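You operate a simulated robot arm through the tools that you are given. There is no shell and no other tool. Be economical: measure what you need, move in short steps, check, and stop when the job is done.

The job below is to be done with a simulated robot arm. You get a single attempt, and the scene is never put back.

TASK
Take the grey chuck jaw and put it on the orange sheet on the top of the wooden bench.

Only the result counts: the job must be done as asked and must still hold three seconds after the hand-in. Knocking over, shifting, dropping, spilling or breaking anything else fails it. Flat cloth is picked up by pressing the open fingertips on it (5 to 10 N) and closing them slowly along it; thin cloth reads only 2 to 8 mm in the jaws.

THE ROBOT
A 7-joint arm with a two-finger parallel gripper, fixed in place. Base frame: the origin is at the foot of the arm, x ahead of it, y to its left, z up; the work surface is at about z = 0. Lengths are in m, angles in rad, forces in N, time in s.
With the tool pointing down near the work surface it reaches from about 0.24 to 0.62 m from the base axis. Its first joint turns from -1.152 to 1.152 rad. Payload 2.6 kg.
Tool frame: the origin (TCP) lies between the finger pads and is the grasp point; the fingertips stand 0.03 m ahead of it; z points along the fingers, y is the line along which they close. The gripper opens to 0.094 m. The fingers are 0.028 m wide and 0.01 m thick; the gripper's body (0.05 by 0.096 m) begins 0.055 m behind the TCP.
Orientation is told as [roll, pitch, yaw] about the base's x, y, z axes, in that order, counted from this pose: with the fingers straight down and closing along the base's y, the tool's x points along the base's -x, its y along +y and its z along -z.

THE INTERFACE
- The arm moves only by the tool apply_moves. Its argument "targets" is a list of rows, each an object (a shift or turn left out is 0, a gripper value left out holds the last) with "gripper": the gripper command, from -1 (shut) to 1 (fully open), values between in proportion; "offset": the shift along the base's x, y, z in m, a list of three; "yaw": the turn about the base's z in degrees. In form: [{"gripper": gripper, "offset": [tx, ty, tz], "yaw": yaw}, ...]. A call has 1 to 20 rows; each row is the pose to reach, as a shift and turn from the pose commanded when the call began. Rows are played at 5 a second. More than 0.05 m and 0.15 rad between two rows, or a gripper value outside its range, and nothing of the call is played. A pose out of reach is approached as far as the arm can. The call stops where the force on the tool passes 40 N (or 10 N more than at its start, if that is more) or the arm is blocked; 0.2 s more then pass. The fingers move at their own pace (about 0.072 m/s each) and stop on an object; they squeeze with about 27 N. The grip force told is the motor's: it shows also when the fingers shut on nothing. Time passes only in rows, and 0.2 s behind the last, so rows that repeat a pose let the fingers close. It gives the time, the measured TCP pose, the force on the tool (base axes), the opening and the grip force at its end, in the units of the frame above (readings bear some noise), and new pictures: "show" is both (left out), scene, wrist or none.
- Cameras (640 x 400 px; columns grow to the right, rows downward): "scene" is fixed at [0.0538, 0.4484, 0.5645]; the picture's right is [-0.52, -0.85, 0.00], its down [-0.54, 0.33, -0.78] and it looks along [0.67, -0.40, -0.63] (base axes); focal length 325 px, centre (320, 200). "wrist" rides on the gripper at [-0.037, 0, -0.058] in the tool frame; the picture's right is [0.00, -1.00, 0.00], its down [0.97, 0.00, -0.24] and it looks along [0.24, 0.00, 0.97] (tool axes); focal length 218 px, centre (320, 200). There is no depth. A picture from a camera that has moved, and an enlarged one, comes with that camera's place and axes in the base frame and with its lens. The place of the scene camera against the robot may be out by one fixed shift of up to 0.012 m in any direction.
- inspect(camera, box): a new picture of the part [left, top, right, bottom] of that camera's present view, enlarged. The clock stands still meanwhile.
- close_job(): hands the job in; it is judged then, once.

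Go step by step. Nothing tells you positions but the pictures and the camera data: compare them with the known pose of the tool, close in by small moves and look again before you grip or let go. The budget is 90 turns and 150 pictures, counting those below and the enlarged ones. Unless the task says otherwise, let go and move clear before handing in, and close with one line.

The tools are called after "Emit:" as name(argument=value, ...) on one line, values as JSON. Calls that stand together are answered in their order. apply_moves: Moves the arm, as the interface text tells. Its arguments: {"type":"object","properties":{"targets":{"type":"array"},"show":{"type":"string","enum":["both","scene","wrist","none"]}},"required":["targets"]} The other tools are called the same way: inspect (camera, box) takes an enlarged picture of a part of a camera's view; close_job () hands the job in.

At the start:

```text
time_s: 0.0
tcp_pos: [0.4734, 0.1091, 0.2154]
tcp_rot: [-0.002, 0.001, 0.001]
force: [-0.4, 0.3, -0.1]
opening: 0.0939
gripper_force: 0.1
```

scene: 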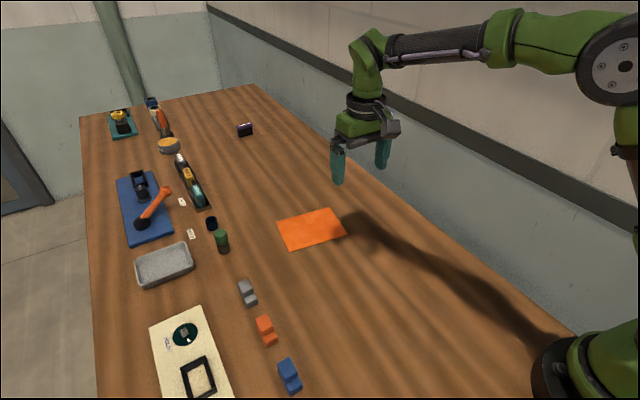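
wrist: 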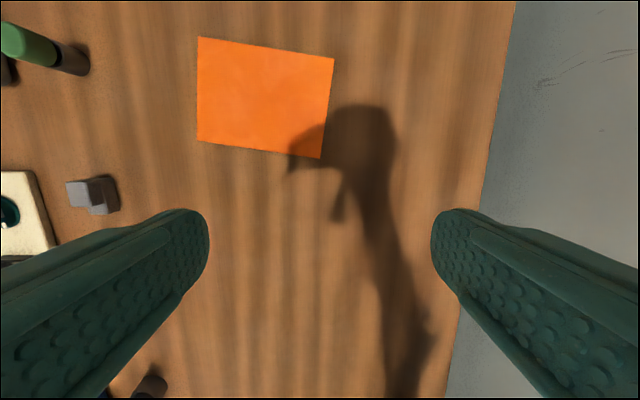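

The grey jaw appears to be near (0.455, 0.38) and the orange sheet near (0.565, 0.17). I'll look closer at both to get the jaw's shape and orientation.

Emit:
inspect(camera="scene", box=[200, 250, 320, 325])

Emit:
apply_moves(targets=[{"gripper": 1, "offset": [0, 0.05, 0]}, {"offset": [0, 0.1, 0]}, {"offset": [0, 0.15, 0]}, {"offset": [0, 0.2, 0]}, {"offset": [-0.01, 0.24, 0]}, {"offset": [-0.02, 0.27, 0]}, {"offset": [-0.02, 0.27, 0]}])

```text
5.33 times, centred on (260, 288) of scene
camera zoom: at [0.0538, 0.4484, 0.5645], right [-0.52, -0.85, 0.0], down [-0.54, 0.33, -0.78], along [0.67, -0.4, -0.63], focal length 1733 px, centre (640, -267)
```

zoom: 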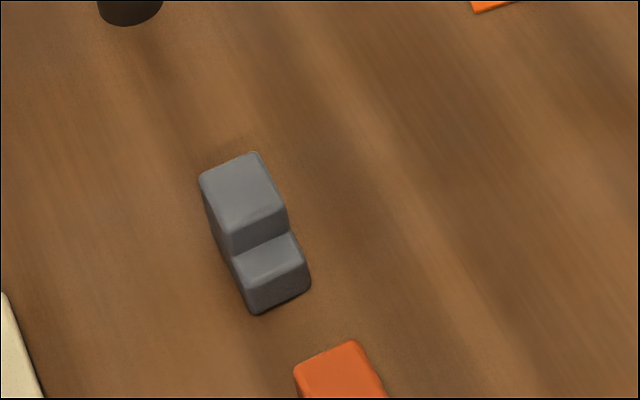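

```text
time_s: 1.6
tcp_pos: [0.45, 0.3794, 0.2147]
tcp_rot: [0.001, 0.0, 0.001]
force: [0.5, 0.8, -0.1]
opening: 0.0944
gripper_force: 0.0
camera wrist: at [0.4873, 0.3806, 0.2737], right [0.0, -1.0, 0.0], down [-0.97, 0.0, 0.24], along [-0.24, 0.0, -0.97], focal length 218 px, centre (320, 200)
```

scene: 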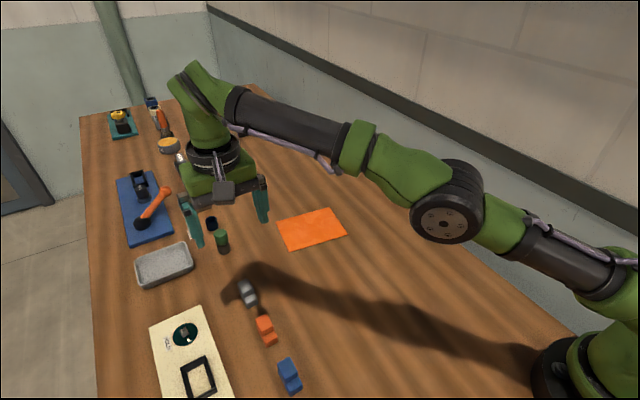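
wrist: 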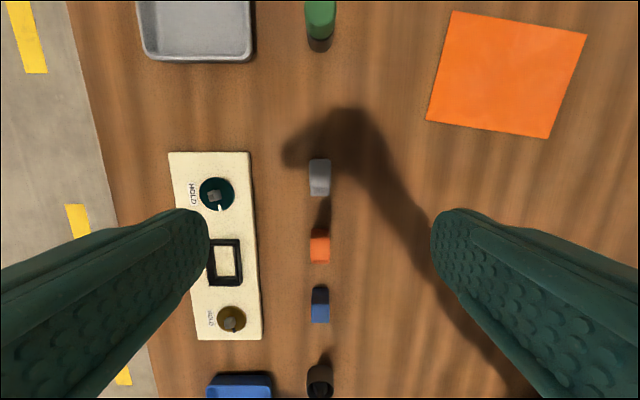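

The jaw lies along x, straight below the hand, so the fingers closing along y will suit it. I'll lower part way and look again.

Emit:
apply_moves(targets=[{"gripper": 0.3, "offset": [0, 0, -0.04]}, {"offset": [0, 0, -0.08]}, {"offset": [0, 0, -0.11]}, {"offset": [0, 0, -0.11]}])

Emit:
inspect(camera="wrist", box=[240, 100, 400, 200])

```text
time_s: 2.6
tcp_pos: [0.4541, 0.3801, 0.1052]
tcp_rot: [-0.001, 0.0, -0.002]
force: [-1.2, -0.1, 0.3]
opening: 0.061
gripper_force: 0.0
camera wrist: at [0.4905, 0.3799, 0.1644], right [0.0, -1.0, 0.0], down [-0.97, 0.0, 0.24], along [-0.24, 0.0, -0.97], focal length 218 px, centre (320, 200)
```

scene: 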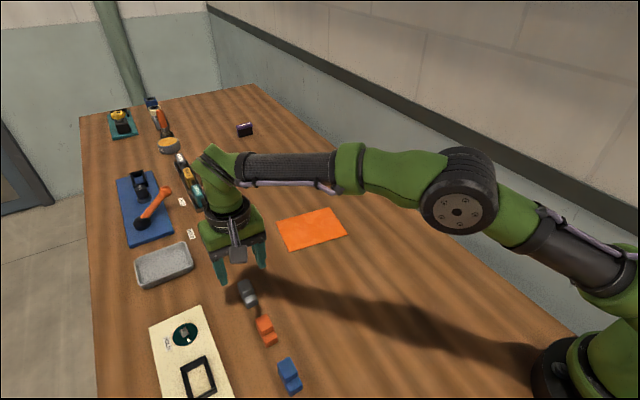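
wrist: 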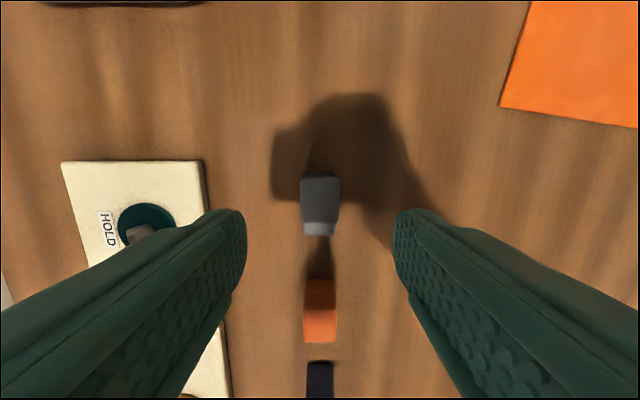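

```text
4.00 times, centred on (320, 150) of wrist
camera zoom: at [0.4905, 0.3799, 0.1644], right [0.0, -1.0, 0.0], down [-0.97, 0.0, 0.24], along [-0.24, 0.0, -0.97], focal length 873 px, centre (320, 400)
```

zoom: 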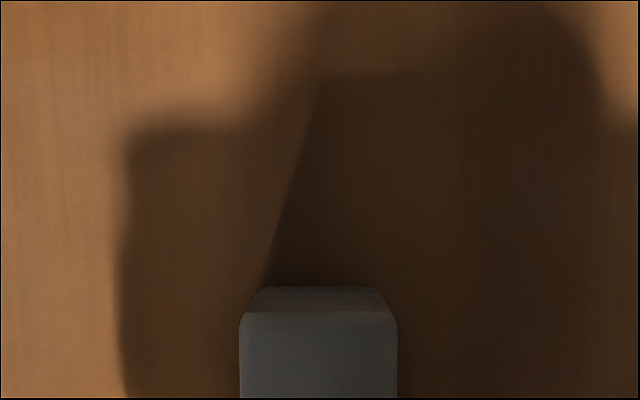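

The jaw is about 25 mm wide and spans x from about 0.426 to 0.470, centred between the fingers. I'll descend with the tips just above the bench, then close.

Emit:
apply_moves(targets=[{"offset": [-0.002, 0, -0.03]}, {"offset": [-0.003, 0, -0.05]}, {"offset": [-0.003, 0, -0.06]}, {"offset": [-0.003, 0, -0.068]}, {"offset": [-0.003, 0, -0.068]}])

```text
time_s: 3.8
tcp_pos: [0.4493, 0.3792, 0.0378]
tcp_rot: [-0.002, 0.0, -0.001]
force: [-0.4, 0.4, -0.2]
opening: 0.061
gripper_force: 0.0
camera wrist: at [0.4874, 0.3792, 0.0966], right [0.0, -1.0, 0.0], down [-0.97, 0.0, 0.24], along [-0.24, 0.0, -0.97], focal length 218 px, centre (320, 200)
```

scene: 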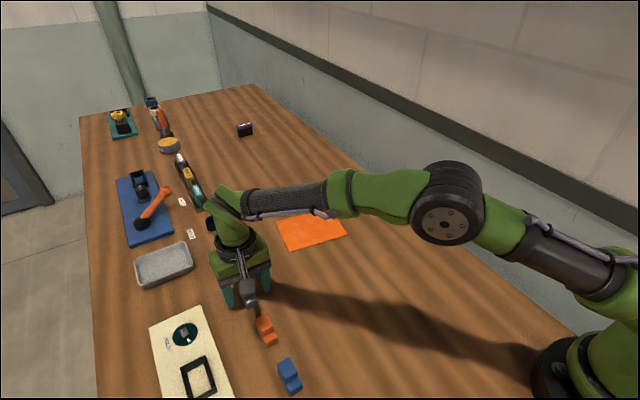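
wrist: 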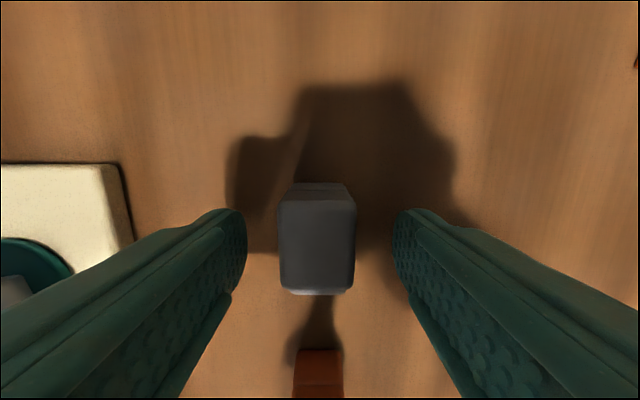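

The jaw sits between the fingers with clearance on both sides. Now I'll close and lift a little.

Emit:
apply_moves(targets=[{"gripper": 0}, {"gripper": -0.4}, {"gripper": -1}, {"gripper": -1}, {"gripper": -1}, {"offset": [0, 0, 0.02]}, {"offset": [0, 0, 0.05]}, {"offset": [0, 0, 0.08]}, {"offset": [0, 0, 0.08]}])

```text
time_s: 5.8
tcp_pos: [0.4504, 0.3798, 0.1182]
tcp_rot: [0.0, 0.001, 0.0]
force: [0.2, 0.6, -1.7]
opening: 0.0278
gripper_force: 26.8
camera wrist: at [0.4876, 0.3799, 0.1773], right [0.0, -1.0, 0.0], down [-0.97, 0.0, 0.24], along [-0.24, 0.0, -0.97], focal length 218 px, centre (320, 200)
```

scene: 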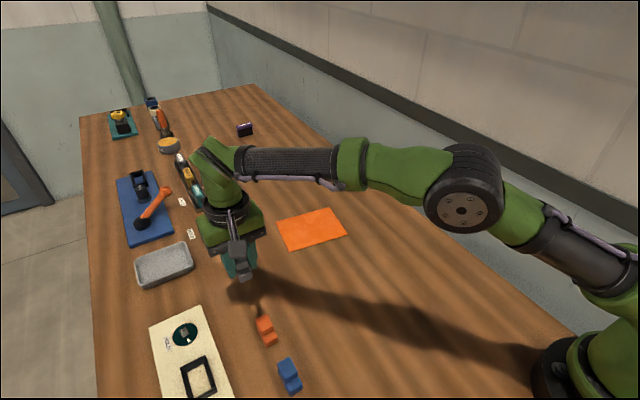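
wrist: 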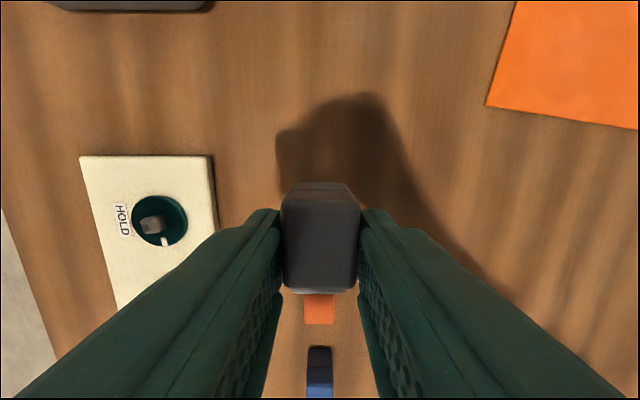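

The jaw is gripped (27.8 mm) and lifted. Next I'll carry it above the sheet's centre, near (0.563, 0.172).

Emit:
apply_moves(targets=[{"offset": [0.02, -0.035, 0]}, {"offset": [0.042, -0.075, 0]}, {"offset": [0.064, -0.115, 0]}, {"offset": [0.085, -0.155, 0]}, {"offset": [0.102, -0.187, 0]}, {"offset": [0.112, -0.208, 0]}, {"offset": [0.112, -0.208, 0]}, {"offset": [0.112, -0.208, 0]}])

```text
time_s: 7.6
tcp_pos: [0.5616, 0.1684, 0.116]
tcp_rot: [0.0, -0.001, 0.0]
force: [0.0, -1.6, -2.2]
opening: 0.0278
gripper_force: 27.6
camera wrist: at [0.599, 0.1693, 0.1757], right [0.0, -1.0, 0.0], down [-0.97, 0.0, 0.24], along [-0.24, 0.0, -0.97], focal length 218 px, centre (320, 200)
```

scene: 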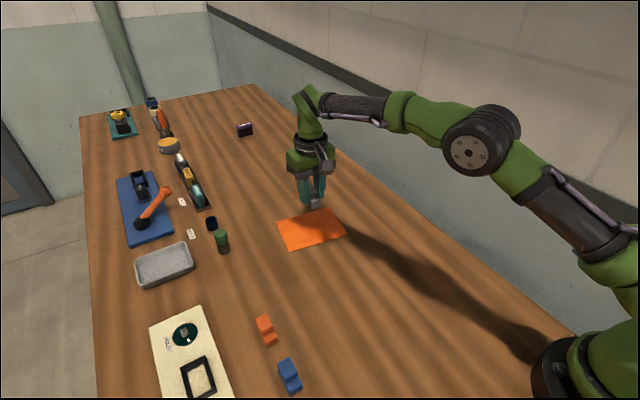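
wrist: 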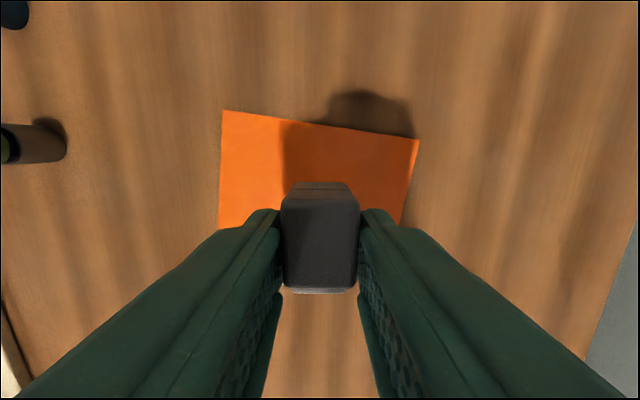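

The jaw hangs over the sheet's centre. I'll lower it to just about contact height and check before letting go.

Emit:
apply_moves(targets=[{"offset": [0, 0.002, -0.03]}, {"offset": [0, 0.002, -0.055]}, {"offset": [0, 0.002, -0.068]}, {"offset": [0, 0.002, -0.074]}, {"offset": [0, 0.002, -0.076]}, {"offset": [0, 0.002, -0.076]}])

Emit:
inspect(camera="scene", box=[250, 180, 370, 255])

```text
time_s: 9.0
tcp_pos: [0.5633, 0.1724, 0.0407]
tcp_rot: [0.001, -0.001, -0.001]
force: [0.5, 0.3, -2.6]
opening: 0.0281
gripper_force: 26.8
camera wrist: at [0.5992, 0.1727, 0.1002], right [0.0, -1.0, 0.0], down [-0.97, 0.0, 0.24], along [-0.24, 0.0, -0.97], focal length 218 px, centre (320, 200)
```

scene: 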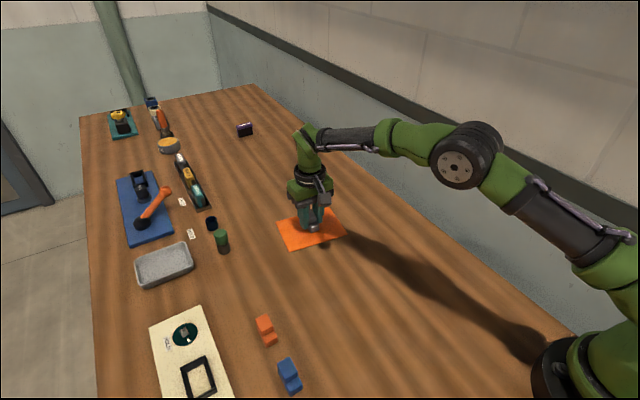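
wrist: 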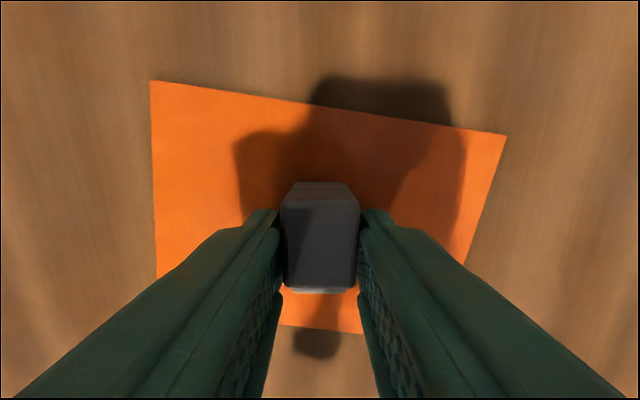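

```text
5.33 times, centred on (310, 218) of scene
camera zoom: at [0.0538, 0.4484, 0.5645], right [-0.52, -0.85, 0.0], down [-0.54, 0.33, -0.78], along [0.67, -0.4, -0.63], focal length 1733 px, centre (373, 107)
```

zoom: 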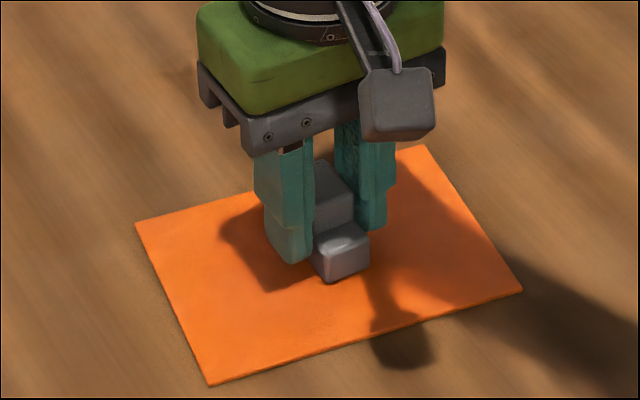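

The jaw is within the sheet on all sides, and there is no contact force yet. I'll lower by a couple of millimetres.

Emit:
apply_moves(targets=[{"offset": [0, 0, -0.001]}, {"offset": [0, 0, -0.002]}, {"offset": [0, 0, -0.002]}], show="none")

```text
time_s: 9.8
tcp_pos: [0.5632, 0.1733, 0.04]
tcp_rot: [0.002, -0.004, -0.002]
force: [-2.5, -1.4, 9.2]
opening: 0.0274
gripper_force: 26.2
```

The tool force rose to about 9 N, so the jaw is resting on the sheet. I'll ease up a hair, open slowly and retreat upward.

Emit:
apply_moves(targets=[{"gripper": -1, "offset": [0, 0, 0.001]}, {"gripper": -0.35, "offset": [0, 0, 0.001]}, {"gripper": -0.2, "offset": [0, 0, 0.001]}, {"gripper": 0.1, "offset": [0, 0, 0.001]}, {"gripper": 0.1, "offset": [0, 0, 0.001]}, {"offset": [0, 0, 0.02]}, {"offset": [0, 0, 0.05]}, {"offset": [0, 0, 0.09]}, {"offset": [0, 0, 0.13]}, {"offset": [0, 0, 0.13]}])

Emit:
inspect(camera="scene", box=[250, 180, 370, 255])

```text
time_s: 12.0
tcp_pos: [0.5599, 0.1731, 0.1675]
tcp_rot: [0.001, 0.0, 0.0]
force: [0.9, 0.5, -0.4]
opening: 0.0516
gripper_force: 0.1
camera wrist: at [0.5983, 0.1735, 0.2279], right [0.0, -1.0, 0.0], down [-0.97, 0.0, 0.24], along [-0.24, 0.0, -0.97], focal length 218 px, centre (320, 200)
```

scene: 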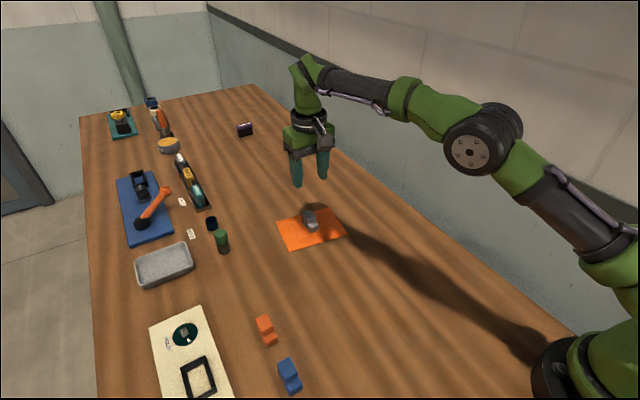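
wrist: 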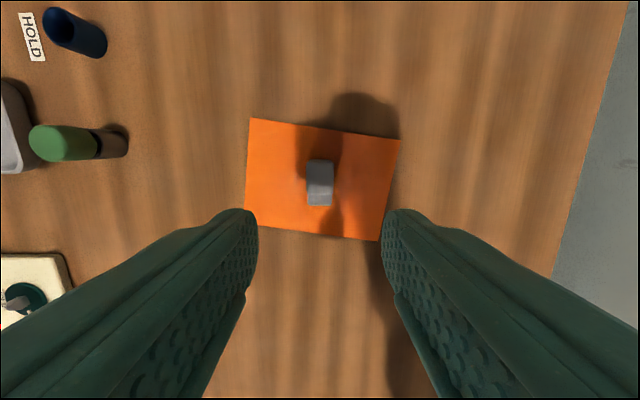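

```text
5.33 times, centred on (310, 218) of scene
camera zoom: at [0.0538, 0.4484, 0.5645], right [-0.52, -0.85, 0.0], down [-0.54, 0.33, -0.78], along [0.67, -0.4, -0.63], focal length 1733 px, centre (373, 107)
```

zoom: 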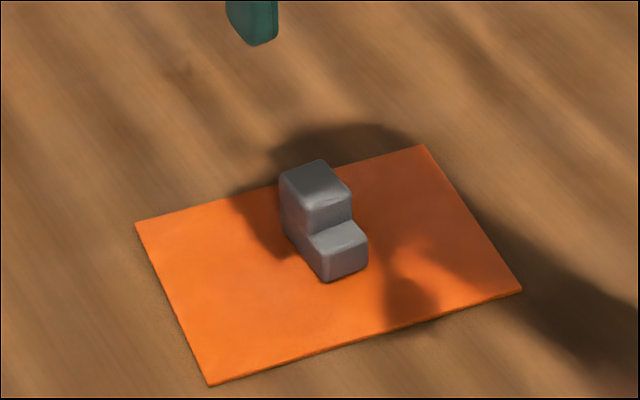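

The grey jaw stands upright in the middle of the orange sheet, the gripper is clear and nothing else has moved. I'm handing in.

Emit:
close_job()

```text
The job is handed in.
```

The grey chuck jaw is on the orange sheet on the bench, released and upright, and the job is handed in.
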